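You operate a simulated robot arm through the tools that you are given. There is no shell and no other tool. Be economical: measure what you need, move in short steps, check, and stop when the job is done.

You are at the controls of a simulated two-armed robot. One attempt, no reset.

TASK
Flush at least two litres of line 1 into the return drum.
Fine: no more than three; latch hose 1 into RETURN, bend toward the pipes, before opening valve 1; stop the pump, then shut the valve.

Only the result counts: the job must be done as asked and must still hold three seconds after the hand-in. Knocking over, shifting, dropping, spilling or breaking anything else fails it.

THE ROBOT
Two 7-joint arms with fingered hands on one trunk, on a base that drives. Base frame: it is fixed to the floor where the robot stands at the start and does not move with it; the origin is under the middle of the robot, x ahead of it, y to its left, z up. Readings come in m, rad, newtons and seconds.
The left shoulder is at the start at [0.06, 0.177, 1], the right one opposite. With the tool pointing down near the work surface each hand reaches from about 0.42 to 0.96 m from the robot's upright axis, wherever it stands, measured 20 degrees to its own side. Places, roughly: line knob [-0.8, 0.6, 1.4]; pump panel [-1, 0.7, 0.8]; pump start button [-0.8, 0.6, 1.2]; pump stop button [-0.8, 0.8, 1.2]; return lever [0.5, -0.3, 0.9]; return socket [0.6, -0.4, 0.9]; valve one [0.8, 0, 1.5]. Payload 4 kg a hand.
The TCP of each hand is the grasp point between the finger pads, 0.037 m short of the fingertips. In the tool frame z runs along the fingers and y along their closing line. Largest opening 0.124 m; the body of the gripper starts 0.043 m behind the TCP. The gripper is a hand of 3 fingers: y runs from the thumb to the fingers, the wrist lies at [-0.015, -0.108, -0.202] in the tool frame.
Orientation is that of the tool frame in the base frame, as a unit quaternion [x, y, z, w]. With the fingers straight down and the wrist toward the robot, the tool's x, y and z point along [0, 1, 0], [1, 0, 0] and [0, 0, -1] of the base frame.

THE INTERFACE
- The arms move only by the tool send_rows. It takes "left_commands", "right_commands" or both (then of equal length, played together; a hand with none holds still); each is text: rows parted by semicolons, each of 6 numbers parted by spaces: the shift along the tool's x, y, z in units of 20 mm (1.0 is 20 mm), then the turn, a rotation vector about the tool's x, y, z in units of 4 degrees (1.0 is 4 degrees). In form: x y z wx wy wz; .... A call has 1 to 8 rows; each row shifts and turns the commanded pose from where the row before left it, along the tool's axes as they then stand. A call with a number of a shift or a turn outside -1 to 1 is refused whole. Each row takes 0.2 s and may step no farther than 0.05 m and 0.15 rad from the row before; otherwise, the whole call is refused. A pose out of reach is approached as far as the arm can. The call stops where the force on the tool passes 40 N (or 10 N more than at its start, if that is more) or the arm is blocked; 0.2 s more then pass. In this call time passes only in rows, and 0.2 s behind the last. It gives the time, the measured TCP pose, the force on the tool (base axes), the opening and the grip force at its end, in the units of the frame above (readings bear some noise), with the torque about the TCP (base axes, N m) and any sound that the robot's microphone picked up, and new pictures: "show" is both (left out), scene, wrist or none (wrist: the cameras of the hands that moved).
- Cameras (640 x 400 px; columns grow to the right, rows downward): "scene" is now at [0.0104, 0.0515, 1.6241]; the picture's right is [0.81, -0.59, 0.00], its down [-0.52, -0.71, -0.47] and it looks along [0.28, 0.38, -0.88] (base axes); focal length 214 px, centre (320, 200). "left" rides on the left gripper at [-0.064, -0.076, -0.136] in its tool frame; the picture's right is [-0.84, -0.26, 0.48], its down [0.48, -0.76, 0.43] and it looks along [0.26, 0.60, 0.76] (tool axes); focal length 256 px, centre (320, 200). "right" rides on the right gripper at [0.064, -0.076, -0.136] in its tool frame; the picture's right is [-0.84, 0.26, -0.48], its down [-0.48, -0.76, 0.43] and it looks along [-0.26, 0.60, 0.76] (tool axes); focal length 256 px, centre (320, 200). There is no depth. A picture from a camera that has moved, and an enlarged one, comes with that camera's place and axes in the base frame and with its lens.
- move_column(by): slides the trunk up (or, below 0, down) by that many m; the arms and the scene camera ride with it, the base frame stays. It gives what a move gives, with no picture.
- base_move(legs): drives the robot by 1 to 6 legs, each [ahead, left, turn to the left] in m, m and rad, along the robot's own axes; the way and the turn of a leg run together, so that a leg with both is an arc; at most 1.5 m and 3.142 rad a leg. The arms and the cameras ride along, it lands a little off, and it stops where it bumps. It gives what a move gives, and a new picture of the scene camera.
- curl_fingers(index, middle, thumb_bend, thumb_turn, hand): sets how far each is bent, from 0 (flat) to 100 (curled in); at 30 the hand is open as for a grip, at 70 the pads meet at the TCP. One left out holds its place. A second passes; each finger stops where it meets its share of the squeeze, and holds until it gets a number again. It is the only way to open and close the hand. It gives what a move gives, with no picture; readings hold the bend of each and the force on the fingers (four entries, about 0 where the hand has none), thumb and palm. thumb_turn goes from beside the hand (0) to across from the fingers (100), as for a grip.
- turn_head(pan, tilt): turns the head with the scene camera to pan (to the left, within 1.501 rad either way) and tilt (down, from -0.506 to 1.204), counted from straight ahead of the robot. It gives what a move gives, and a new picture of the scene camera.
- inspect(camera, box): a new picture of the part [left, top, right, bottom] of that camera's present view, enlarged. It takes no simulated time.
- job_done(): hands the job in; it is judged then, once.

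Work in short steps. Places have to be worked out from the pictures, the camera data and where the tool is seen: move nearer, look again, correct. Check each grasp and each placing, and mend what went wrong. You have 120 turns and 260 pictures in all, those below and enlarged ones among them. Open the grippers and draw the arms clear of the work before you hand the job in, unless the task says otherwise; then end with one line.

The tools are called after "Request:" as name(argument=value, ...) on one line, values as JSON. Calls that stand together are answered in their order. send_rows: Moves the arms, as the interface text tells. Its arguments: {"type":"object","properties":{"left_commands":{"type":"string"},"right_commands":{"type":"string"},"show":{"type":"string","enum":["both","scene","wrist","none"]}},"required":[]} The other tools are called the same way: move_column (by) slides the trunk up or down; curl_fingers (index, middle, thumb_bend, thumb_turn, hand) moves the fingers one by one; base_move (legs) drives the base; turn_head (pan, tilt) turns the head that bears the scene camera; inspect (camera, box) takes an enlarged picture of a part of a camera's view; job_done () hands the job in.

At the start:

```text
time: 0.0
left_tool_pos: [0.4412, 0.4981, 0.9996]
left_orientation: [0.707, 0.707, 0.0, -0.001]
left_ft_force: [0.1, 0.5, 0.7]
left_moment: [0.02, 0.0, 0.0]
left_gripper_width: 0.1238
left_grasp_force: 0.1
left_shape: jaw
left_bend: [30.0, 30.0, 30.0, 98.0]
left_finger forces: [0.0, 0.0, 0.0, 0.0, 0.1, 0.1]
right_tool_pos: [0.4342, 0.0657, 0.9998]
right_orientation: [0.707, 0.708, 0.0, 0.0]
right_ft_force: [-0.7, -0.1, -0.8]
right_moment: [-0.01, 0.04, -0.04]
right_gripper_width: 0.1239
right_grasp_force: 0.2
right_shape: jaw
right_bend: [30.0, 30.0, 30.0, 98.0]
right_finger forces: [0.0, 0.1, 0.0, 0.0, 0.0, 0.0]
trunk travel left (down, up): [-0.525, 0.065]
robot x, y, heading: [-0.0013, -0.0033, -0.005]
head pan, tilt: [0.937, 1.084]
```

scene: 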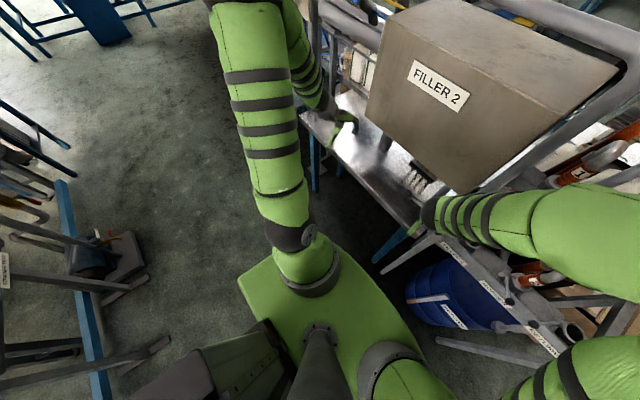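
right: 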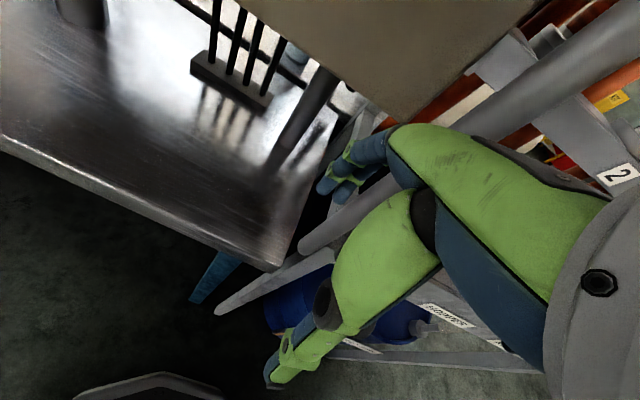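
left: 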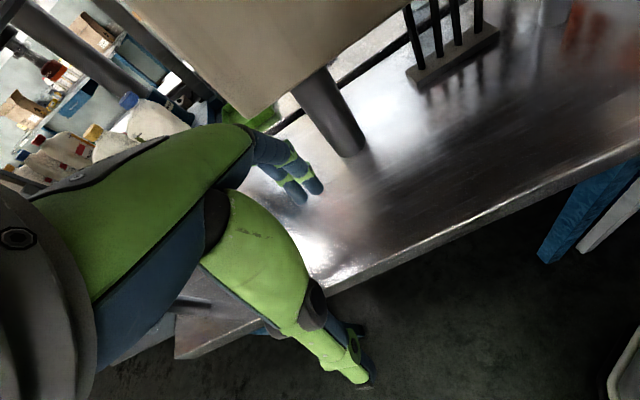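

The view shows a filler and part of the socket panel at the front right. I'll look around with the head first.

Request:
turn_head(pan=-0.5, tilt=0.7)

Request:
turn_head(pan=0.0, tilt=0.1)

Request:
turn_head(pan=1.5, tilt=0.4)

```text
time: 1.6
left_tool_pos: [0.4402, 0.4968, 0.9991]
left_orientation: [0.707, 0.707, 0.0, 0.0]
left_ft_force: [-0.6, 0.1, 0.5]
left_moment: [0.0, 0.0, 0.02]
left_gripper_width: 0.1239
left_grasp_force: 0.2
left_shape: jaw
left_bend: [30.0, 30.0, 30.0, 98.0]
left_finger forces: [0.1, 0.0, 0.0, 0.1, 0.0, 0.0]
right_tool_pos: [0.4356, 0.0659, 0.9994]
right_orientation: [0.707, 0.707, 0.0, 0.0]
right_ft_force: [0.1, -0.4, 0.0]
right_moment: [-0.02, 0.0, 0.01]
right_gripper_width: 0.1236
right_grasp_force: 0.0
right_shape: jaw
right_bend: [30.0, 30.0, 30.0, 98.0]
right_finger forces: [0.0, 0.0, 0.0, 0.0, 0.0, 0.0]
trunk travel left (down, up): [-0.525, 0.065]
robot x, y, heading: [-0.0005, 0.0011, -0.003]
head pan, tilt: [-0.499, 0.7]
camera scene: at [0.047, -0.0409, 1.6531], right [-0.48, -0.88, 0.0], down [-0.57, 0.31, -0.76], along [0.67, -0.37, -0.64], focal length 214 px, centre (320, 200)
```

scene: 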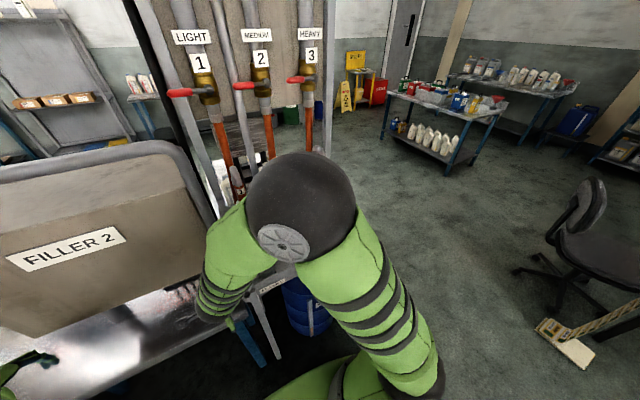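

```text
time: 2.6
left_tool_pos: [0.441, 0.4978, 0.9999]
left_orientation: [0.706, 0.708, 0.0, 0.0]
left_ft_force: [-0.1, -0.7, 0.2]
left_moment: [0.02, 0.0, 0.0]
left_gripper_width: 0.1237
left_grasp_force: 0.1
left_shape: jaw
left_bend: [30.0, 30.0, 30.0, 98.0]
left_finger forces: [0.1, 0.0, 0.0, 0.0, 0.0, 0.0]
right_tool_pos: [0.4354, 0.0672, 0.9993]
right_orientation: [0.707, 0.707, 0.0, 0.0]
right_ft_force: [0.1, 0.3, -0.4]
right_moment: [-0.05, 0.02, 0.01]
right_gripper_width: 0.1232
right_grasp_force: 0.0
right_shape: jaw
right_bend: [30.0, 30.0, 30.0, 98.0]
right_finger forces: [0.0, 0.0, 0.1, 0.0, 0.0, 0.1]
trunk travel left (down, up): [-0.525, 0.065]
robot x, y, heading: [0.0046, 0.0003, 0.003]
head pan, tilt: [0.0, 0.099]
camera scene: at [0.0645, -0.0003, 1.7078], right [0.0, -1.0, 0.0], down [-0.1, 0.0, -0.99], along [0.99, 0.0, -0.1], focal length 214 px, centre (320, 200)
```

scene: 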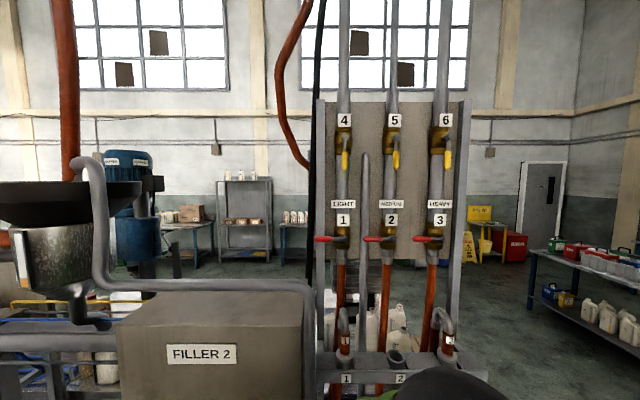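

```text
time: 4.2
left_tool_pos: [0.4406, 0.4972, 0.9991]
left_orientation: [0.707, 0.707, 0.001, 0.0]
left_ft_force: [0.3, -0.6, -0.6]
left_moment: [0.03, -0.01, -0.01]
left_gripper_width: 0.1234
left_grasp_force: 0.1
left_shape: jaw
left_bend: [30.0, 30.0, 30.0, 98.0]
left_finger forces: [0.0, 0.0, 0.0, 0.1, 0.1, 0.0]
right_tool_pos: [0.4353, 0.0658, 0.9994]
right_orientation: [0.707, 0.708, -0.001, 0.001]
right_ft_force: [0.8, 0.9, -0.2]
right_moment: [0.03, 0.0, -0.01]
right_gripper_width: 0.1236
right_grasp_force: 0.0
right_shape: jaw
right_bend: [30.0, 30.0, 30.0, 98.0]
right_finger forces: [0.0, 0.0, 0.0, 0.0, 0.0, 0.0]
trunk travel left (down, up): [-0.525, 0.065]
robot x, y, heading: [0.0015, 0.0033, 0.003]
head pan, tilt: [1.499, 0.4]
camera scene: at [-0.0209, 0.0921, 1.68], right [1.0, -0.07, 0.0], down [-0.03, -0.39, -0.92], along [0.07, 0.92, -0.39], focal length 214 px, centre (320, 200)
```

scene: 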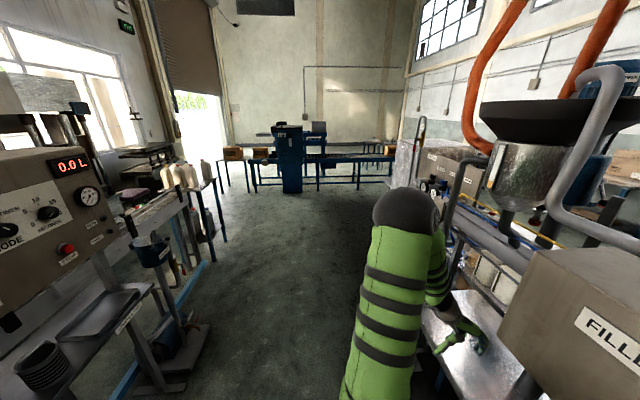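

The valve rack is ahead-right and the pump panel is behind-left. I'll zoom on the panel, then on the hose rack.

Request:
inspect(camera="scene", box=[0, 120, 160, 320])

Request:
turn_head(pan=-0.2, tilt=0.5)

Request:
inspect(camera="scene", box=[220, 40, 460, 190])

Request:
inspect(camera="scene", box=[220, 150, 460, 300])

```text
2.00 times, centred on (80, 220) of scene
camera zoom: at [-0.0209, 0.0921, 1.68], right [1.0, -0.07, 0.0], down [-0.03, -0.39, -0.92], along [0.07, 0.92, -0.39], focal length 429 px, centre (800, 160)
```

zoom: 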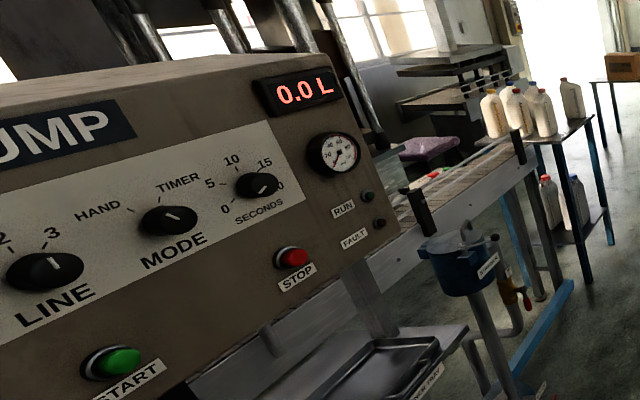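

```text
time: 5.9
left_tool_pos: [0.4398, 0.4978, 1.0001]
left_orientation: [0.707, 0.707, 0.0, 0.0]
left_ft_force: [0.8, 0.3, 0.8]
left_moment: [0.01, -0.03, 0.04]
left_gripper_width: 0.1236
left_grasp_force: 0.0
left_shape: jaw
left_bend: [30.0, 30.0, 30.0, 98.0]
left_finger forces: [0.1, 0.1, 0.0, 0.0, 0.1, 0.0]
right_tool_pos: [0.4336, 0.0637, 1.0]
right_orientation: [0.707, 0.707, 0.0, 0.0]
right_ft_force: [-0.2, 0.5, 0.2]
right_moment: [0.0, 0.0, -0.03]
right_gripper_width: 0.1235
right_grasp_force: 0.1
right_shape: jaw
right_bend: [30.0, 30.0, 30.0, 98.0]
right_finger forces: [0.0, 0.0, 0.0, 0.0, 0.0, 0.1]
trunk travel left (down, up): [-0.525, 0.065]
robot x, y, heading: [-0.0017, -0.0002, 0.003]
head pan, tilt: [-0.201, 0.499]
camera scene: at [0.0616, -0.0183, 1.6709], right [-0.2, -0.98, 0.0], down [-0.47, 0.1, -0.88], along [0.86, -0.17, -0.48], focal length 214 px, centre (320, 200)
```

scene: 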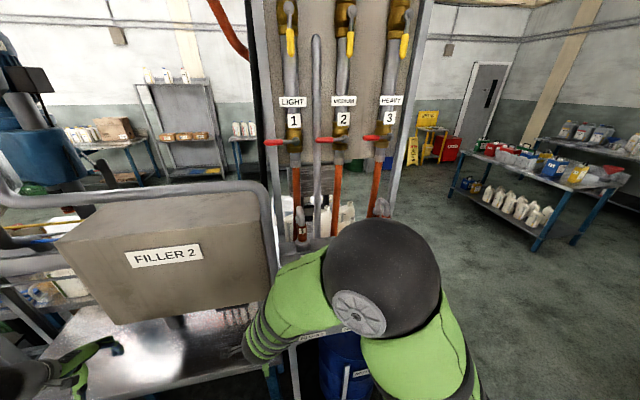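

```text
2.67 times, centred on (340, 115) of scene
camera zoom: at [0.0616, -0.0183, 1.6709], right [-0.2, -0.98, 0.0], down [-0.47, 0.1, -0.88], along [0.86, -0.17, -0.48], focal length 572 px, centre (267, 427)
```

zoom: 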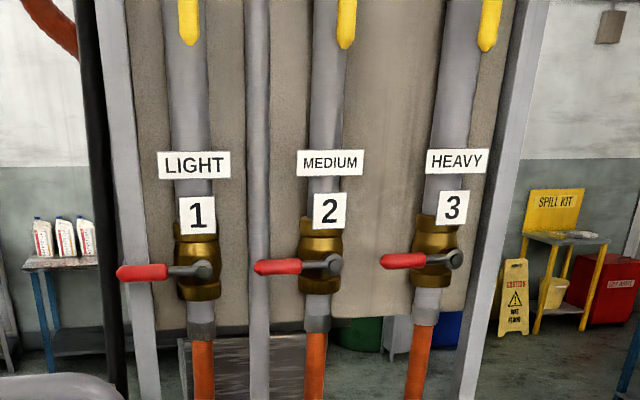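

```text
2.67 times, centred on (340, 225) of scene
camera zoom: at [0.0616, -0.0183, 1.6709], right [-0.2, -0.98, 0.0], down [-0.47, 0.1, -0.88], along [0.86, -0.17, -0.48], focal length 572 px, centre (267, 133)
```

zoom: 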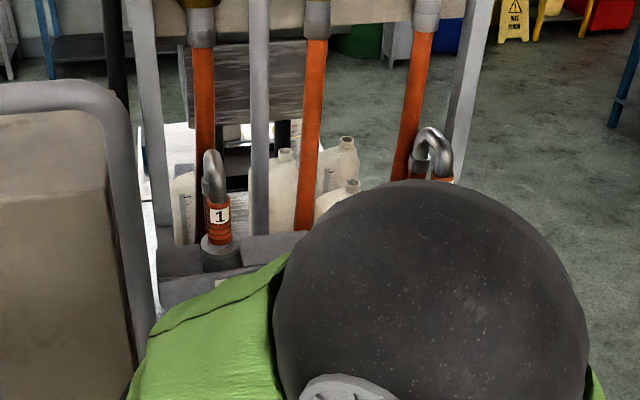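

The right elbow hides the RETURN area. Before backing up, I'll check free floor behind and to the sides.

Request:
turn_head(pan=-1.5, tilt=0.7)

Request:
turn_head(pan=1.5, tilt=1.0)

```text
time: 7.4
left_tool_pos: [0.44, 0.4975, 0.9996]
left_orientation: [0.707, 0.707, 0.0, 0.0]
left_ft_force: [-0.9, -0.2, 0.8]
left_moment: [0.01, 0.02, 0.01]
left_gripper_width: 0.1237
left_grasp_force: 0.0
left_shape: jaw
left_bend: [30.0, 30.0, 30.0, 98.0]
left_finger forces: [0.0, 0.0, 0.0, 0.0, 0.1, 0.0]
right_tool_pos: [0.4341, 0.0664, 1.0008]
right_orientation: [0.708, 0.707, -0.001, -0.001]
right_ft_force: [-0.4, -0.7, -0.8]
right_moment: [-0.03, 0.0, 0.02]
right_gripper_width: 0.1236
right_grasp_force: 0.0
right_shape: jaw
right_bend: [30.0, 30.0, 30.0, 98.0]
right_finger forces: [0.0, 0.0, 0.0, 0.1, 0.0, 0.0]
trunk travel left (down, up): [-0.525, 0.065]
robot x, y, heading: [-0.0002, 0.0014, 0.007]
head pan, tilt: [-1.499, 0.7]
camera scene: at [-0.0214, -0.085, 1.6532], right [-1.0, -0.07, 0.0], down [-0.05, 0.64, -0.77], along [0.06, -0.76, -0.64], focal length 214 px, centre (320, 200)
```

scene: 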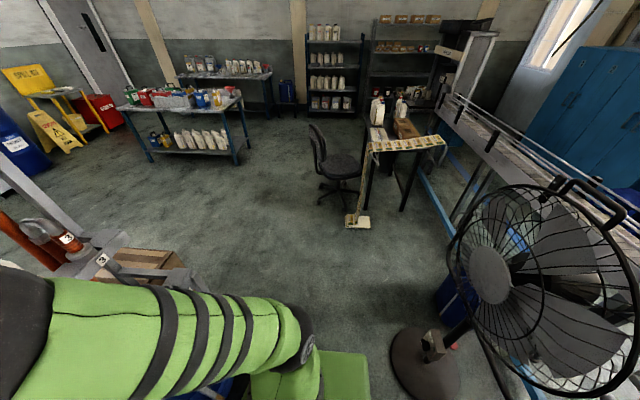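

```text
time: 10.0
left_tool_pos: [0.4409, 0.4971, 0.9998]
left_orientation: [0.707, 0.707, 0.0, 0.0]
left_ft_force: [0.4, 0.1, 0.2]
left_moment: [-0.01, 0.0, 0.0]
left_gripper_width: 0.1237
left_grasp_force: 0.1
left_shape: jaw
left_bend: [30.0, 30.0, 30.0, 98.0]
left_finger forces: [0.1, 0.0, 0.0, 0.0, 0.1, 0.0]
right_tool_pos: [0.4345, 0.0654, 0.9986]
right_orientation: [0.707, 0.707, 0.001, 0.001]
right_ft_force: [0.5, 0.2, 0.1]
right_moment: [-0.03, 0.01, 0.01]
right_gripper_width: 0.1232
right_grasp_force: 0.1
right_shape: jaw
right_bend: [30.0, 30.0, 30.0, 98.0]
right_finger forces: [0.0, 0.1, 0.0, 0.1, 0.1, 0.1]
trunk travel left (down, up): [-0.525, 0.065]
robot x, y, heading: [0.0018, -0.0001, 0.0]
head pan, tilt: [1.499, 1.0]
camera scene: at [-0.0226, 0.0692, 1.6298], right [1.0, -0.07, 0.0], down [-0.06, -0.84, -0.54], along [0.04, 0.54, -0.84], focal length 214 px, centre (320, 200)
```

scene: 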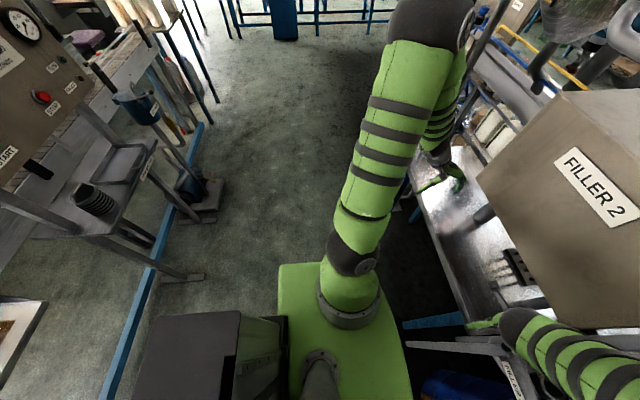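

The fan sits at about (-0.67,-0.47), so I won't back up. I'll draw the right hand back and to the right at height so the elbow clears the view.

Request:
send_rows(right_commands="-1 -0.5 -0.5 0 0 0;-1 -0.5 -0.5 0 0 0;-1 -0.5 -0.5 0 0 0;-1 -0.5 -0.5 0 0 0;-1 -0.5 -0.5 0 0 0;-1 -0.5 -0.5 0 0 0;-1 -0.5 -0.5 0 0 0;-1 -0.5 -0.5 0 0 0", show="none")

Request:
send_rows(right_commands="-1 0 0 0 0 0;-1 0 0 0 0 0;-1 0 0 0 0 0;-1 0 0 0 0 0;-1 0 0 0 0 0;-1 0 0 0 0 0;-1 0 0 0 0 0;-1 0 0 0 0 0", show="wrist")

Request:
turn_head(pan=-0.35, tilt=0.8)

```text
time: 11.8
left_tool_pos: [0.4401, 0.4976, 0.9995]
left_orientation: [0.707, 0.707, 0.0, 0.0]
left_ft_force: [-0.4, -1.2, -0.4]
left_moment: [0.03, 0.0, 0.03]
left_gripper_width: 0.1237
left_grasp_force: 0.0
left_shape: jaw
left_bend: [30.0, 30.0, 30.0, 98.0]
left_finger forces: [0.1, 0.0, 0.0, 0.0, 0.0, 0.0]
right_tool_pos: [0.3841, -0.0719, 1.0947]
right_orientation: [0.707, 0.708, -0.001, -0.001]
right_ft_force: [-0.1, 0.8, -0.1]
right_moment: [0.0, 0.03, -0.01]
right_gripper_width: 0.1237
right_grasp_force: 0.0
right_shape: jaw
right_bend: [30.0, 30.0, 30.0, 98.0]
right_finger forces: [0.1, 0.0, 0.1, 0.1, 0.0, 0.0]
right hand out of reach, approached as far as the arm can: row 6, 7, 8
trunk travel left (down, up): [-0.525, 0.065]
robot x, y, heading: [-0.0001, -0.0013, -0.004]
head pan, tilt: [1.499, 1.0]
```

```text
time: 13.6
left_tool_pos: [0.4414, 0.4968, 1.0]
left_orientation: [0.707, 0.707, -0.001, 0.001]
left_ft_force: [0.0, -0.1, 0.1]
left_moment: [-0.01, -0.01, -0.01]
left_gripper_width: 0.1238
left_grasp_force: 0.0
left_shape: jaw
left_bend: [30.0, 30.0, 30.0, 98.0]
left_finger forces: [0.0, 0.0, 0.0, 0.0, 0.0, 0.0]
right_tool_pos: [0.4186, -0.2189, 1.1183]
right_orientation: [0.707, 0.707, 0.0, 0.0]
right_ft_force: [-0.3, -0.4, 0.6]
right_moment: [-0.01, 0.01, 0.0]
right_gripper_width: 0.1237
right_grasp_force: 0.1
right_shape: jaw
right_bend: [30.0, 30.0, 30.0, 98.0]
right_finger forces: [0.1, 0.0, 0.0, 0.1, 0.1, 0.0]
right hand out of reach, approached as far as the arm can: row 1, 2, 3, 4, 5, 6, 8
trunk travel left (down, up): [-0.525, 0.065]
robot x, y, heading: [0.0017, 0.0005, -0.0]
head pan, tilt: [1.499, 1.0]
camera right: at [0.3418, -0.1565, 1.2534], right [0.26, -0.84, 0.48], down [-0.76, -0.48, -0.43], along [0.6, -0.25, -0.76], focal length 256 px, centre (320, 200)
```

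right: 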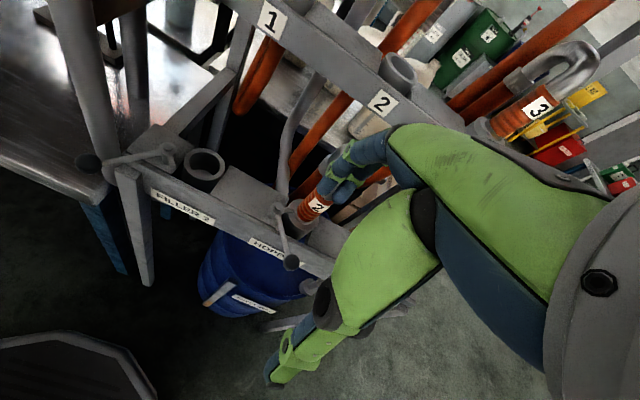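

```text
time: 15.4
left_tool_pos: [0.4415, 0.4979, 1.0007]
left_orientation: [0.707, 0.707, 0.0, 0.0]
left_ft_force: [0.2, -0.6, 1.3]
left_moment: [0.0, 0.07, 0.0]
left_gripper_width: 0.1237
left_grasp_force: 0.0
left_shape: jaw
left_bend: [30.0, 30.0, 30.0, 98.0]
left_finger forces: [0.0, 0.0, 0.0, 0.0, 0.0, 0.0]
right_tool_pos: [0.4191, -0.2193, 1.1169]
right_orientation: [0.708, 0.707, -0.001, 0.0]
right_ft_force: [0.5, -0.3, 0.0]
right_moment: [-0.01, -0.01, 0.0]
right_gripper_width: 0.1238
right_grasp_force: 0.1
right_shape: jaw
right_bend: [30.0, 30.0, 30.0, 98.0]
right_finger forces: [0.1, 0.0, 0.0, 0.0, 0.0, 0.1]
trunk travel left (down, up): [-0.525, 0.065]
robot x, y, heading: [-0.0002, -0.0025, 0.003]
head pan, tilt: [-0.351, 0.799]
camera scene: at [0.0482, -0.028, 1.6449], right [-0.34, -0.94, 0.0], down [-0.67, 0.25, -0.7], along [0.65, -0.24, -0.72], focal length 214 px, centre (320, 200)
```

scene: 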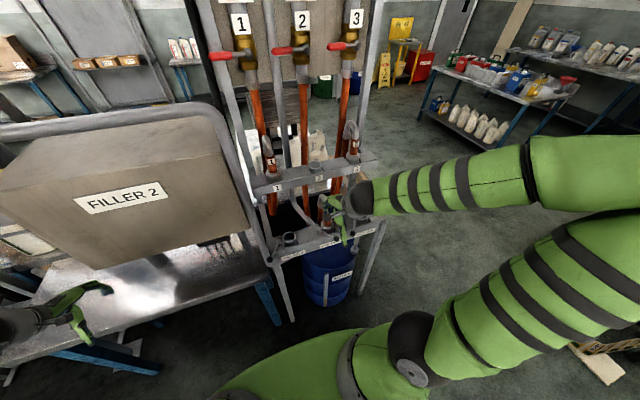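

Now the rig is visible: back rail with parked hoses 1,3 and a front rail with sockets and levers. Zoom in.

Request:
inspect(camera="scene", box=[230, 120, 400, 290])

Request:
inspect(camera="right", box=[80, 80, 400, 330])

```text
2.35 times, centred on (315, 205) of scene
camera zoom: at [0.0482, -0.028, 1.6449], right [-0.34, -0.94, 0.0], down [-0.67, 0.25, -0.7], along [0.65, -0.24, -0.72], focal length 505 px, centre (332, 188)
```

zoom: 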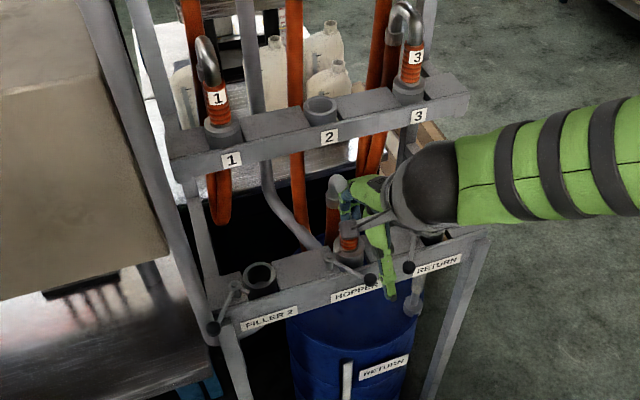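

```text
1.60 times, centred on (240, 205) of right
camera zoom: at [0.3419, -0.1558, 1.2533], right [0.26, -0.84, 0.48], down [-0.76, -0.48, -0.43], along [0.6, -0.26, -0.76], focal length 410 px, centre (448, 192)
```

zoom: 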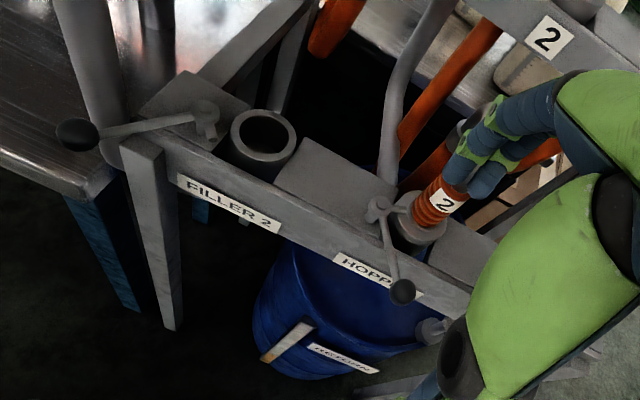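

Triangulating: front sockets at x≈0.57, z≈0.90 (FILLER2 y≈-0.09, HOPPER -0.245, RETURN ≈-0.40); hose 1 parked at ≈(0.72,-0.085), grip at z≈1.17. RETURN lever looks unlocked (knob to the left, like FILLER 2). I'll raise the right hand and start turning it to a forward grasp pose.

Request:
send_rows(right_commands="0 0.3 -1 0 0 0;0 0.3 -1 0 0 0;0 0.3 -1 0 0 0;0 0.3 -1 0 0 0;0 0.3 -1 0 0 0;0 0.3 -1 0 0 0;0 0.3 -1 0 0 0", show="none")

Request:
send_rows(right_commands="0 0 0 -0.557 -0.557 -0.963;0 0 0 -0.557 -0.557 -0.963;0 0 0 -0.557 -0.557 -0.963;0 0 0 -0.557 -0.557 -0.963;0 0 0 -0.557 -0.557 -0.963;0 0 0 -0.557 -0.557 -0.963;0 0 0 -0.557 -0.557 -0.963", show="scene")

```text
time: 17.0
left_tool_pos: [0.4407, 0.4963, 0.9998]
left_orientation: [0.707, 0.707, 0.001, -0.001]
left_ft_force: [-0.2, 0.5, -0.2]
left_moment: [0.01, 0.01, 0.0]
left_gripper_width: 0.1237
left_grasp_force: 0.0
left_shape: jaw
left_bend: [30.0, 30.0, 30.0, 98.0]
left_finger forces: [0.1, 0.1, 0.0, 0.0, 0.0, 0.1]
right_tool_pos: [0.4613, -0.2188, 1.2595]
right_orientation: [0.707, 0.707, 0.0, 0.0]
right_ft_force: [-0.6, 0.0, -0.3]
right_moment: [-0.01, 0.01, -0.01]
right_gripper_width: 0.1237
right_grasp_force: 0.0
right_shape: jaw
right_bend: [30.0, 30.0, 30.0, 98.0]
right_finger forces: [0.1, 0.0, 0.0, 0.1, 0.0, 0.0]
trunk travel left (down, up): [-0.525, 0.065]
robot x, y, heading: [-0.0003, 0.0018, -0.003]
head pan, tilt: [-0.351, 0.799]
```

```text
time: 18.6
left_tool_pos: [0.4397, 0.4964, 0.9994]
left_orientation: [0.707, 0.707, -0.001, 0.001]
left_ft_force: [0.0, 0.4, -0.5]
left_moment: [-0.01, 0.0, -0.01]
left_gripper_width: 0.1236
left_grasp_force: 0.0
left_shape: jaw
left_bend: [30.0, 30.0, 30.0, 98.0]
left_finger forces: [0.0, 0.0, 0.1, 0.1, 0.0, 0.1]
right_tool_pos: [0.4624, -0.2194, 1.2579]
right_orientation: [0.51, 0.839, 0.0, 0.19]
right_ft_force: [-0.5, 0.2, 0.3]
right_moment: [-0.02, 0.01, -0.01]
right_gripper_width: 0.1238
right_grasp_force: 0.1
right_shape: jaw
right_bend: [30.0, 30.0, 30.0, 98.0]
right_finger forces: [0.1, 0.0, 0.0, 0.1, 0.0, 0.0]
trunk travel left (down, up): [-0.525, 0.065]
robot x, y, heading: [0.0001, -0.001, -0.001]
head pan, tilt: [-0.351, 0.799]
camera scene: at [0.048, -0.0281, 1.6449], right [-0.34, -0.94, 0.0], down [-0.67, 0.25, -0.7], along [0.65, -0.24, -0.72], focal length 214 px, centre (320, 200)
```

scene: 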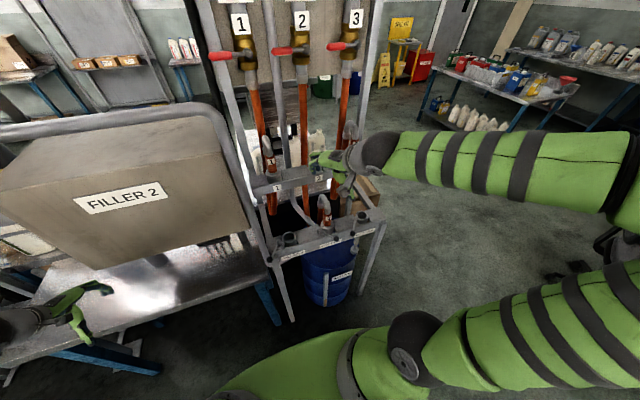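

Rotating works well. Finish the turn, then look at the unobstructed front rail.

Request:
send_rows(right_commands="0 0 0 -0.557 -0.557 -0.963;0 0 0 -0.557 -0.557 -0.963;0 0 0 -0.557 -0.557 -0.963;0 0 0 -0.557 -0.557 -0.963;0 0 0 -0.557 -0.557 -0.963;0 0 0 -0.557 -0.557 -0.963;0 0 0 -0.557 -0.557 -0.963", show="none")

Request:
send_rows(right_commands="0 0 0 -0.557 -0.557 -0.963;0 0 0 -0.557 -0.557 -0.963;0 0 0 -0.557 -0.557 -0.963;0 0 0 -0.557 -0.557 -0.963;0 0 0 -0.557 -0.557 -0.963;0 0 0 -0.557 -0.557 -0.963;0 0 0 -0.557 -0.557 -0.963", show="wrist")

Request:
inspect(camera="scene", box=[230, 120, 400, 260])

```text
time: 20.2
left_tool_pos: [0.4403, 0.4983, 1.0001]
left_orientation: [0.707, 0.707, 0.0, 0.001]
left_ft_force: [0.4, -0.6, 0.9]
left_moment: [0.01, -0.02, 0.0]
left_gripper_width: 0.1238
left_grasp_force: 0.0
left_shape: jaw
left_bend: [30.0, 30.0, 30.0, 98.0]
left_finger forces: [0.0, 0.1, 0.0, 0.1, 0.1, 0.0]
right_tool_pos: [0.4612, -0.2184, 1.2589]
right_orientation: [0.267, 0.893, 0.0, 0.363]
right_ft_force: [0.0, -0.5, 0.2]
right_moment: [0.0, 0.01, -0.01]
right_gripper_width: 0.1239
right_grasp_force: 0.0
right_shape: jaw
right_bend: [30.0, 30.0, 30.0, 98.0]
right_finger forces: [0.0, 0.0, 0.0, 0.1, 0.0, 0.0]
trunk travel left (down, up): [-0.525, 0.065]
robot x, y, heading: [-0.0014, -0.0002, -0.0]
head pan, tilt: [-0.351, 0.799]
```

```text
time: 21.8
left_tool_pos: [0.4414, 0.4978, 0.9999]
left_orientation: [0.707, 0.707, 0.0, 0.0]
left_ft_force: [1.4, 0.0, -0.3]
left_moment: [0.04, 0.03, -0.03]
left_gripper_width: 0.1237
left_grasp_force: 0.1
left_shape: jaw
left_bend: [30.0, 30.0, 30.0, 98.0]
left_finger forces: [0.0, 0.1, 0.0, 0.0, 0.0, 0.0]
right_tool_pos: [0.4616, -0.219, 1.2583]
right_orientation: [0.0, 0.866, -0.001, 0.501]
right_ft_force: [-0.5, -0.1, -0.9]
right_moment: [-0.01, -0.02, 0.02]
right_gripper_width: 0.1236
right_grasp_force: 0.0
right_shape: jaw
right_bend: [30.0, 30.0, 30.0, 98.0]
right_finger forces: [0.0, 0.1, 0.0, 0.1, 0.0, 0.0]
trunk travel left (down, up): [-0.525, 0.065]
robot x, y, heading: [0.0033, 0.0006, 0.002]
head pan, tilt: [-0.351, 0.799]
camera right: at [0.3102, -0.2963, 1.2704], right [0.0, 0.26, 0.97], down [0.62, -0.76, 0.2], along [0.79, 0.6, -0.16], focal length 256 px, centre (320, 200)
```

right: 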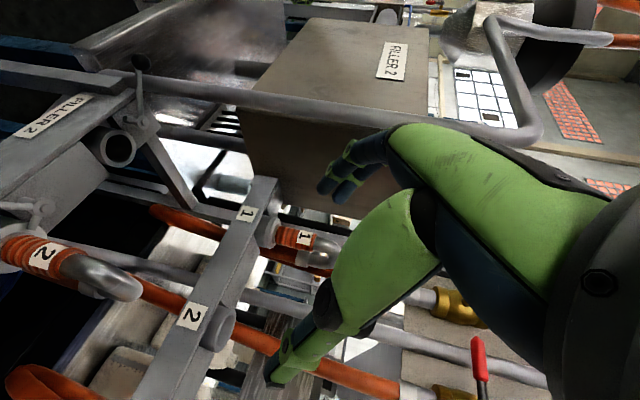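

```text
2.86 times, centred on (315, 190) of scene
camera zoom: at [0.0483, -0.0286, 1.6449], right [-0.34, -0.94, 0.0], down [-0.67, 0.25, -0.7], along [0.65, -0.24, -0.72], focal length 613 px, centre (334, 229)
```

zoom: 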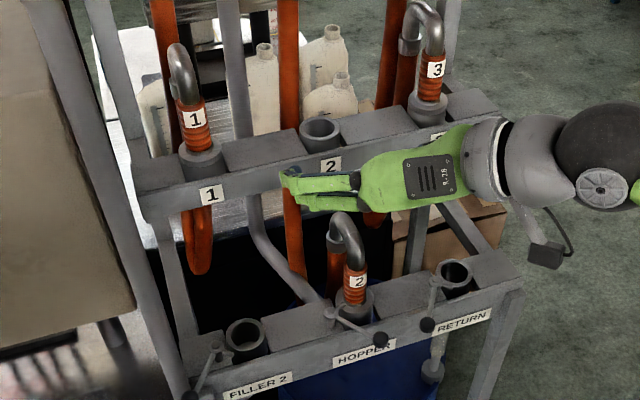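

Clear view now: RETURN socket ≈(0.574,-0.427,0.90), lever open to the left-front; parked hose 1 axis ≈(0.724,-0.087), collar top z≈1.113, grip 1.12–1.20. Move to a pre-grasp 0.1 m short.

Request:
send_rows(right_commands="-0.275 0.66 0.855 0 0 0;-0.275 0.66 0.855 0 0 0;-0.275 0.66 0.855 0 0 0;-0.275 0.66 0.855 0 0 0;-0.275 0.66 0.855 0 0 0", show="none")

Request:
send_rows(right_commands="-0.275 0.66 0.855 0 0 0;-0.275 0.66 0.855 0 0 0;-0.275 0.66 0.855 0 0 0;-0.275 0.66 0.855 0 0 0;-0.275 0.66 0.855 0 0 0", show="both")

Request:
inspect(camera="scene", box=[230, 110, 370, 220])

```text
time: 23.0
left_tool_pos: [0.4405, 0.4979, 0.9992]
left_orientation: [0.707, 0.707, 0.0, 0.0]
left_ft_force: [-0.1, 0.8, 0.9]
left_moment: [0.0, -0.01, 0.03]
left_gripper_width: 0.1239
left_grasp_force: 0.1
left_shape: jaw
left_bend: [30.0, 30.0, 30.0, 98.0]
left_finger forces: [0.1, 0.0, 0.1, 0.0, 0.0, 0.0]
right_tool_pos: [0.5504, -0.1536, 1.241]
right_orientation: [0.001, 0.866, -0.001, 0.501]
right_ft_force: [-0.1, -0.1, -0.1]
right_moment: [0.01, -0.02, 0.01]
right_gripper_width: 0.1237
right_grasp_force: 0.1
right_shape: jaw
right_bend: [30.0, 30.0, 30.0, 98.0]
right_finger forces: [0.0, 0.1, 0.0, 0.0, 0.0, 0.0]
trunk travel left (down, up): [-0.525, 0.065]
robot x, y, heading: [0.0031, 0.0014, -0.004]
head pan, tilt: [-0.351, 0.799]
```

```text
time: 24.2
left_tool_pos: [0.4406, 0.4979, 0.9992]
left_orientation: [0.707, 0.707, 0.0, 0.0]
left_ft_force: [-0.2, 0.2, -0.2]
left_moment: [-0.01, 0.01, 0.01]
left_gripper_width: 0.124
left_grasp_force: 0.1
left_shape: jaw
left_bend: [30.0, 30.0, 30.0, 98.0]
left_finger forces: [0.1, 0.0, 0.0, 0.0, 0.1, 0.0]
right_tool_pos: [0.6017, -0.1158, 1.2287]
right_orientation: [-0.001, 0.865, 0.0, 0.501]
right_ft_force: [1.3, -0.9, -0.1]
right_moment: [-0.02, 0.02, 0.03]
right_gripper_width: 0.1237
right_grasp_force: 0.1
right_shape: jaw
right_bend: [30.0, 30.0, 30.0, 98.0]
right_finger forces: [0.1, 0.0, 0.1, 0.0, 0.0, 0.1]
right hand out of reach, approached as far as the arm can: row 4, 5
trunk travel left (down, up): [-0.525, 0.065]
robot x, y, heading: [0.0, 0.0025, 0.003]
head pan, tilt: [-0.351, 0.799]
camera scene: at [0.0484, -0.028, 1.6449], right [-0.34, -0.94, 0.0], down [-0.67, 0.25, -0.7], along [0.65, -0.24, -0.72], focal length 214 px, centre (320, 200)
camera right: at [0.45, -0.192, 1.2417], right [0.0, 0.26, 0.97], down [0.62, -0.76, 0.2], along [0.79, 0.6, -0.16], focal length 256 px, centre (320, 200)
```

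scene: 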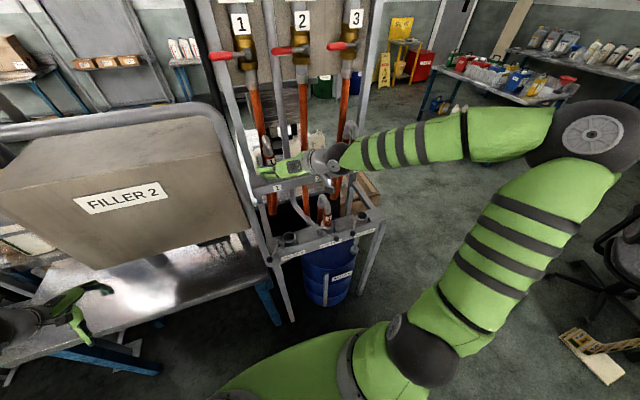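
right: 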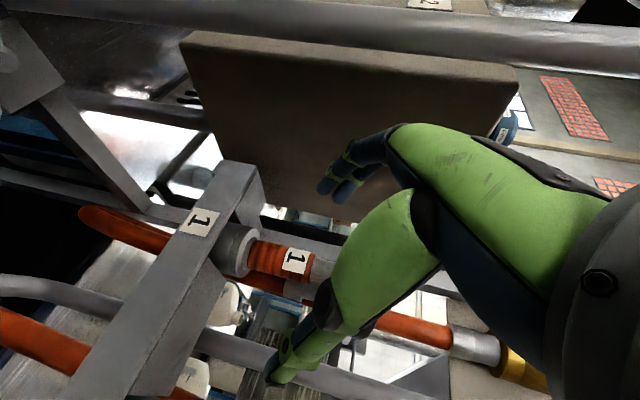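

```text
3.64 times, centred on (300, 165) of scene
camera zoom: at [0.0484, -0.028, 1.6449], right [-0.34, -0.94, 0.0], down [-0.67, 0.25, -0.7], along [0.65, -0.24, -0.72], focal length 780 px, centre (393, 327)
```

zoom: 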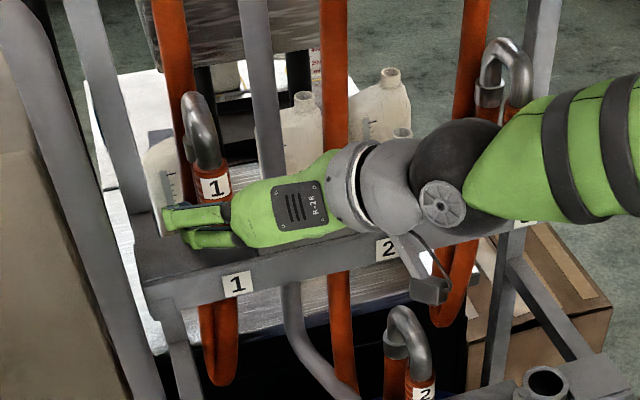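

The right arm stalls at (0.60,-0.116): wrist limit. I'll yaw the hand about 24° to the left, which suits the forearm direction, and see whether it then reaches.

Request:
send_rows(right_commands="0 0 0 -0.866 0 -0.5;0 0 0 -0.866 0 -0.5;0 0 0 -0.866 0 -0.5;0 0 0 -0.866 0 -0.5;0 0 0 -0.866 0 -0.5;0 0 0 -0.866 0 -0.5", show="wrist")

```text
time: 25.6
left_tool_pos: [0.4409, 0.4969, 0.9994]
left_orientation: [0.707, 0.707, 0.0, 0.0]
left_ft_force: [-0.4, -0.1, 0.5]
left_moment: [0.03, -0.01, -0.01]
left_gripper_width: 0.1237
left_grasp_force: 0.0
left_shape: jaw
left_bend: [30.0, 30.0, 30.0, 98.0]
left_finger forces: [0.0, 0.0, 0.0, 0.0, 0.0, 0.1]
right_tool_pos: [0.6029, -0.116, 1.229]
right_orientation: [-0.181, 0.846, 0.104, 0.491]
right_ft_force: [0.3, -1.2, 0.3]
right_moment: [0.01, 0.04, -0.04]
right_gripper_width: 0.1238
right_grasp_force: 0.0
right_shape: jaw
right_bend: [30.0, 30.0, 30.0, 98.0]
right_finger forces: [0.0, 0.1, 0.0, 0.0, 0.0, 0.0]
trunk travel left (down, up): [-0.525, 0.065]
robot x, y, heading: [0.0014, 0.0032, 0.002]
head pan, tilt: [-0.351, 0.799]
camera right: at [0.4945, -0.2477, 1.2413], right [-0.11, 0.23, 0.97], down [0.87, -0.44, 0.2], along [0.48, 0.87, -0.16], focal length 256 px, centre (320, 200)
```

right: 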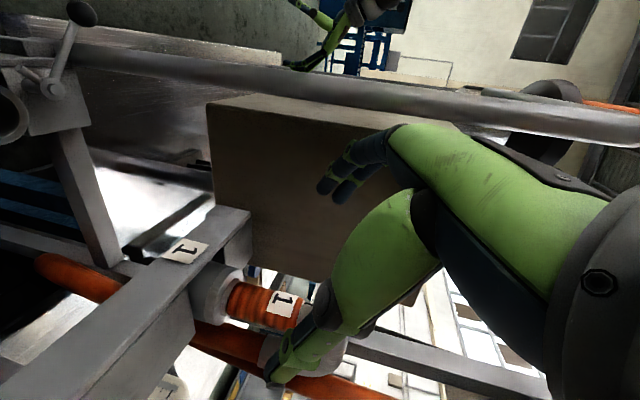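

Yawing worked. Now hose 1 sits between fingers and thumb, nearer the thumb; shift 0.023 toward thumb side and advance.

Request:
send_rows(right_commands="0 -0.6 0.5 0 0 0;0 -0.6 0.8 0 0 0;-0.1 0 1 0 0 0;-0.1 0 1 0 0 0", show="both")

Request:
inspect(camera="scene", box=[230, 110, 370, 220])

```text
time: 26.6
left_tool_pos: [0.4416, 0.4977, 0.9993]
left_orientation: [0.707, 0.707, 0.0, -0.001]
left_ft_force: [-1.7, 0.2, 0.7]
left_moment: [0.0, -0.02, 0.0]
left_gripper_width: 0.1239
left_grasp_force: 0.0
left_shape: jaw
left_bend: [30.0, 30.0, 30.0, 98.0]
left_finger forces: [0.1, 0.0, 0.1, 0.1, 0.0, 0.0]
right_tool_pos: [0.665, -0.1128, 1.1996]
right_orientation: [-0.18, 0.847, 0.103, 0.49]
right_ft_force: [1.1, 0.7, 0.8]
right_moment: [-0.03, -0.04, 0.02]
right_gripper_width: 0.1233
right_grasp_force: 0.0
right_shape: jaw
right_bend: [30.0, 30.0, 30.0, 98.0]
right_finger forces: [0.0, 0.0, 0.1, 0.0, 0.0, 0.0]
trunk travel left (down, up): [-0.525, 0.065]
robot x, y, heading: [0.0007, 0.0004, -0.001]
head pan, tilt: [-0.351, 0.799]
camera scene: at [0.0487, -0.028, 1.6449], right [-0.34, -0.94, 0.0], down [-0.67, 0.25, -0.7], along [0.65, -0.24, -0.72], focal length 214 px, centre (320, 200)
camera right: at [0.558, -0.2451, 1.2115], right [-0.11, 0.24, 0.97], down [0.87, -0.44, 0.2], along [0.48, 0.86, -0.16], focal length 256 px, centre (320, 200)
```

scene: 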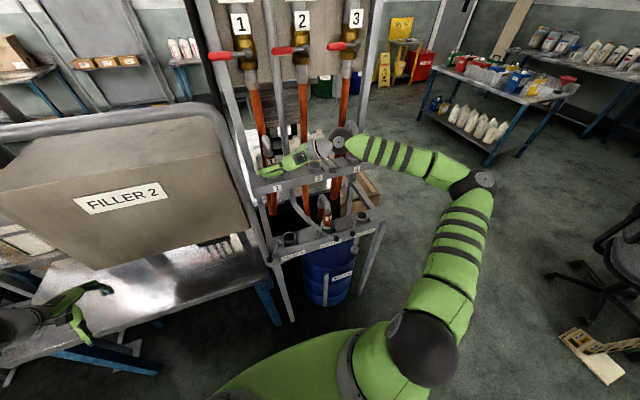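
right: 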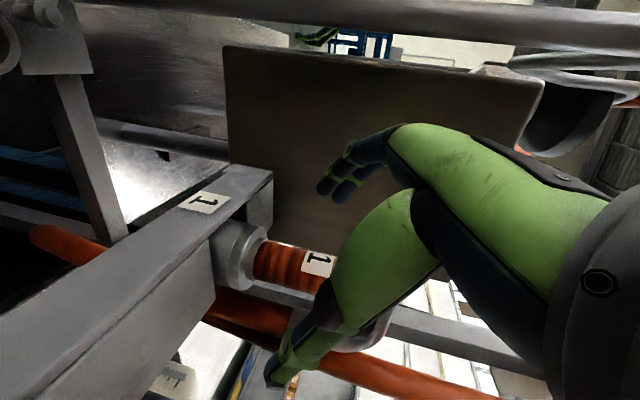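

```text
3.64 times, centred on (300, 165) of scene
camera zoom: at [0.0487, -0.028, 1.6449], right [-0.34, -0.94, 0.0], down [-0.67, 0.25, -0.7], along [0.65, -0.24, -0.72], focal length 780 px, centre (393, 327)
```

zoom: 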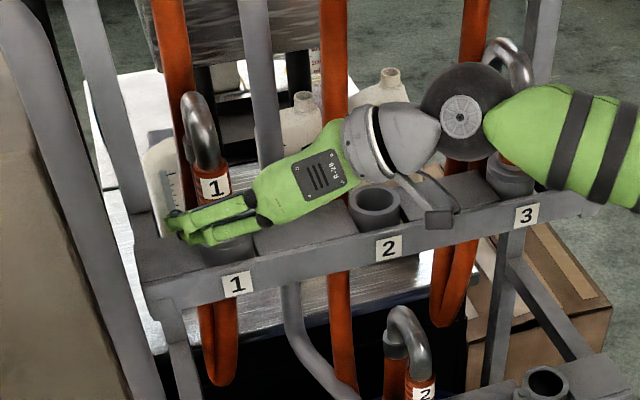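

Hose grip axis confirmed at ≈(0.722,-0.088), label z≈1.185. Advance to TCP (0.722,-0.088,1.19).

Request:
send_rows(right_commands="-0.37 0 0.98 0 0 0;-0.37 0 0.98 0 0 0;-0.37 0 0.98 0 0 0", show="wrist")

Request:
inspect(camera="scene", box=[230, 110, 370, 220])

```text
time: 27.4
left_tool_pos: [0.4397, 0.4969, 1.0013]
left_orientation: [0.707, 0.707, 0.0, 0.0]
left_ft_force: [-0.1, -0.5, -0.5]
left_moment: [-0.04, 0.02, -0.01]
left_gripper_width: 0.1237
left_grasp_force: 0.0
left_shape: jaw
left_bend: [30.0, 30.0, 30.0, 98.0]
left_finger forces: [0.0, 0.0, 0.1, 0.1, 0.1, 0.0]
right_tool_pos: [0.6838, -0.1061, 1.1956]
right_orientation: [-0.18, 0.846, 0.104, 0.491]
right_ft_force: [-0.3, 0.1, 0.0]
right_moment: [0.01, -0.04, 0.0]
right_gripper_width: 0.1236
right_grasp_force: 0.1
right_shape: jaw
right_bend: [30.0, 30.0, 30.0, 98.0]
right_finger forces: [0.0, 0.0, 0.1, 0.0, 0.1, 0.0]
right hand out of reach, approached as far as the arm can: row 2, 3
trunk travel left (down, up): [-0.525, 0.065]
robot x, y, heading: [0.0032, -0.0001, 0.005]
head pan, tilt: [-0.351, 0.799]
camera right: at [0.5763, -0.2375, 1.2078], right [-0.11, 0.23, 0.97], down [0.87, -0.44, 0.2], along [0.48, 0.86, -0.16], focal length 256 px, centre (320, 200)
```

right: 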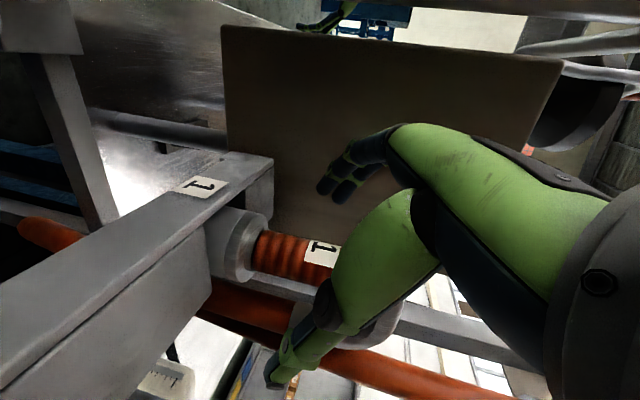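

```text
3.64 times, centred on (300, 165) of scene
camera zoom: at [0.0483, -0.028, 1.6449], right [-0.34, -0.94, 0.0], down [-0.67, 0.25, -0.7], along [0.65, -0.24, -0.72], focal length 780 px, centre (393, 327)
```

zoom: 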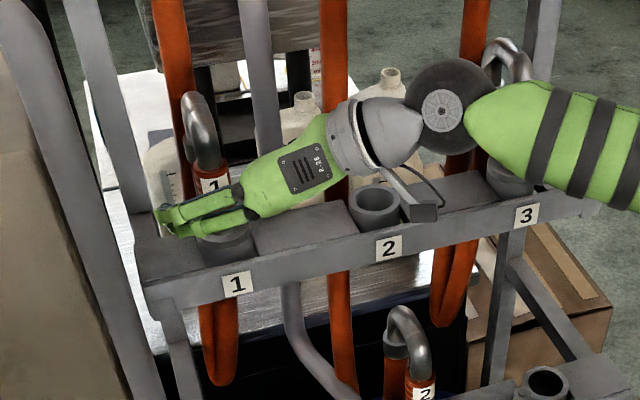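

The reach falls about 0.04 m short. Raise the column, which lowers the shoulder-to-wrist angle, then try again.

Request:
move_column(by=0.06)

Request:
send_rows(right_commands="0.866 0 0.5 0 0 0;0.866 0 0.5 0 0 0;0.866 0 0.5 0 0 0;0 0 0.9 0 0 0;0 0 0.9 0 0 0", show="wrist")

```text
time: 28.4
left_tool_pos: [0.4406, 0.4977, 1.0599]
left_orientation: [0.707, 0.707, 0.0, 0.0]
left_ft_force: [-0.1, -0.1, -0.4]
left_moment: [0.0, -0.03, 0.0]
left_gripper_width: 0.1236
left_grasp_force: 0.1
left_shape: jaw
left_bend: [30.0, 30.0, 30.0, 98.0]
left_finger forces: [0.1, 0.0, 0.0, 0.1, 0.0, 0.1]
right_tool_pos: [0.6834, -0.1063, 1.2543]
right_orientation: [-0.18, 0.847, 0.103, 0.49]
right_ft_force: [-0.5, -0.7, 0.7]
right_moment: [0.0, 0.01, -0.03]
right_gripper_width: 0.1237
right_grasp_force: 0.0
right_shape: jaw
right_bend: [30.0, 30.0, 30.0, 98.0]
right_finger forces: [0.1, 0.1, 0.0, 0.0, 0.0, 0.0]
trunk travel left (down, up): [-0.585, 0.005]
robot x, y, heading: [-0.0004, -0.0007, 0.0]
head pan, tilt: [-0.351, 0.799]
```

```text
time: 29.6
left_tool_pos: [0.44, 0.4972, 1.0597]
left_orientation: [0.707, 0.707, 0.0, 0.0]
left_ft_force: [-0.2, -0.6, -1.0]
left_moment: [0.02, -0.03, 0.01]
left_gripper_width: 0.1234
left_grasp_force: 0.0
left_shape: jaw
left_bend: [30.0, 30.0, 30.0, 98.0]
left_finger forces: [0.0, 0.0, 0.1, 0.0, 0.0, 0.1]
right_tool_pos: [0.7066, -0.1043, 1.1812]
right_orientation: [-0.179, 0.846, 0.103, 0.491]
right_ft_force: [0.0, -0.8, 0.0]
right_moment: [0.01, 0.03, -0.01]
right_gripper_width: 0.1237
right_grasp_force: 0.1
right_shape: jaw
right_bend: [30.0, 30.0, 30.0, 98.0]
right_finger forces: [0.0, 0.1, 0.0, 0.0, 0.0, 0.0]
right hand out of reach, approached as far as the arm can: row 5
trunk travel left (down, up): [-0.585, 0.005]
robot x, y, heading: [-0.0009, -0.0026, 0.001]
head pan, tilt: [-0.351, 0.799]
camera right: at [0.5993, -0.2354, 1.1932], right [-0.11, 0.24, 0.97], down [0.87, -0.45, 0.2], along [0.48, 0.86, -0.16], focal length 256 px, centre (320, 200)
```

right: 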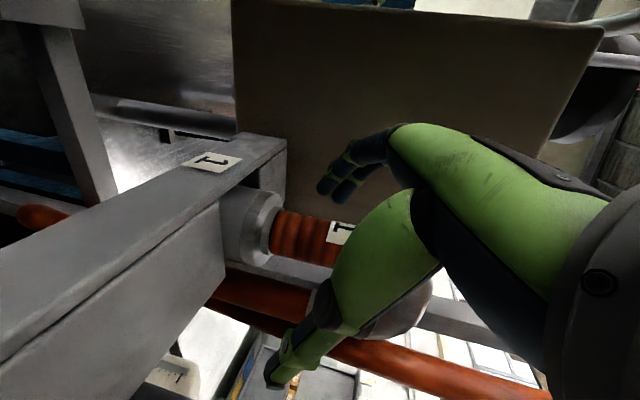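

Nearly there (0.707,-0.104), but lifting will need more reach. Check floor clearance ahead of the base for driving forward a little.

Request:
turn_head(pan=-0.1, tilt=1.2)

```text
time: 30.5
left_tool_pos: [0.4398, 0.4955, 1.0594]
left_orientation: [0.708, 0.707, 0.001, 0.0]
left_ft_force: [0.4, 0.6, 0.0]
left_moment: [-0.04, 0.0, 0.03]
left_gripper_width: 0.1237
left_grasp_force: 0.1
left_shape: jaw
left_bend: [30.0, 30.0, 30.0, 98.0]
left_finger forces: [0.0, 0.0, 0.0, 0.1, 0.0, 0.1]
right_tool_pos: [0.7082, -0.104, 1.1816]
right_orientation: [-0.178, 0.847, 0.102, 0.491]
right_ft_force: [-0.5, 0.1, -0.9]
right_moment: [-0.03, 0.01, 0.0]
right_gripper_width: 0.1239
right_grasp_force: 0.0
right_shape: jaw
right_bend: [30.0, 30.0, 30.0, 98.0]
right_finger forces: [0.0, 0.0, 0.1, 0.0, 0.0, 0.0]
trunk travel left (down, up): [-0.585, 0.005]
robot x, y, heading: [-0.0017, 0.0025, -0.001]
head pan, tilt: [-0.099, 1.201]
camera scene: at [0.0281, -0.0059, 1.6772], right [-0.1, -0.99, 0.0], down [-0.93, 0.09, -0.36], along [0.36, -0.04, -0.93], focal length 214 px, centre (320, 200)
```

scene: 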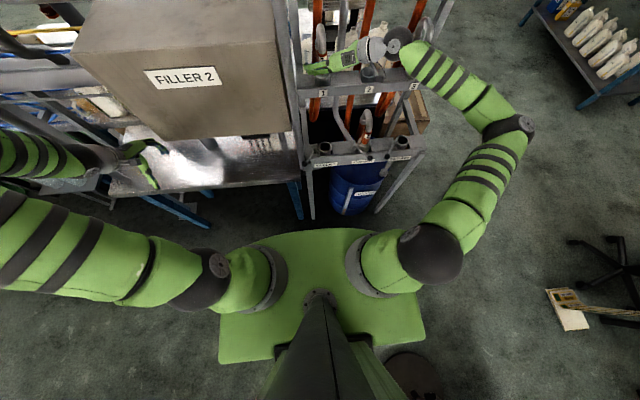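

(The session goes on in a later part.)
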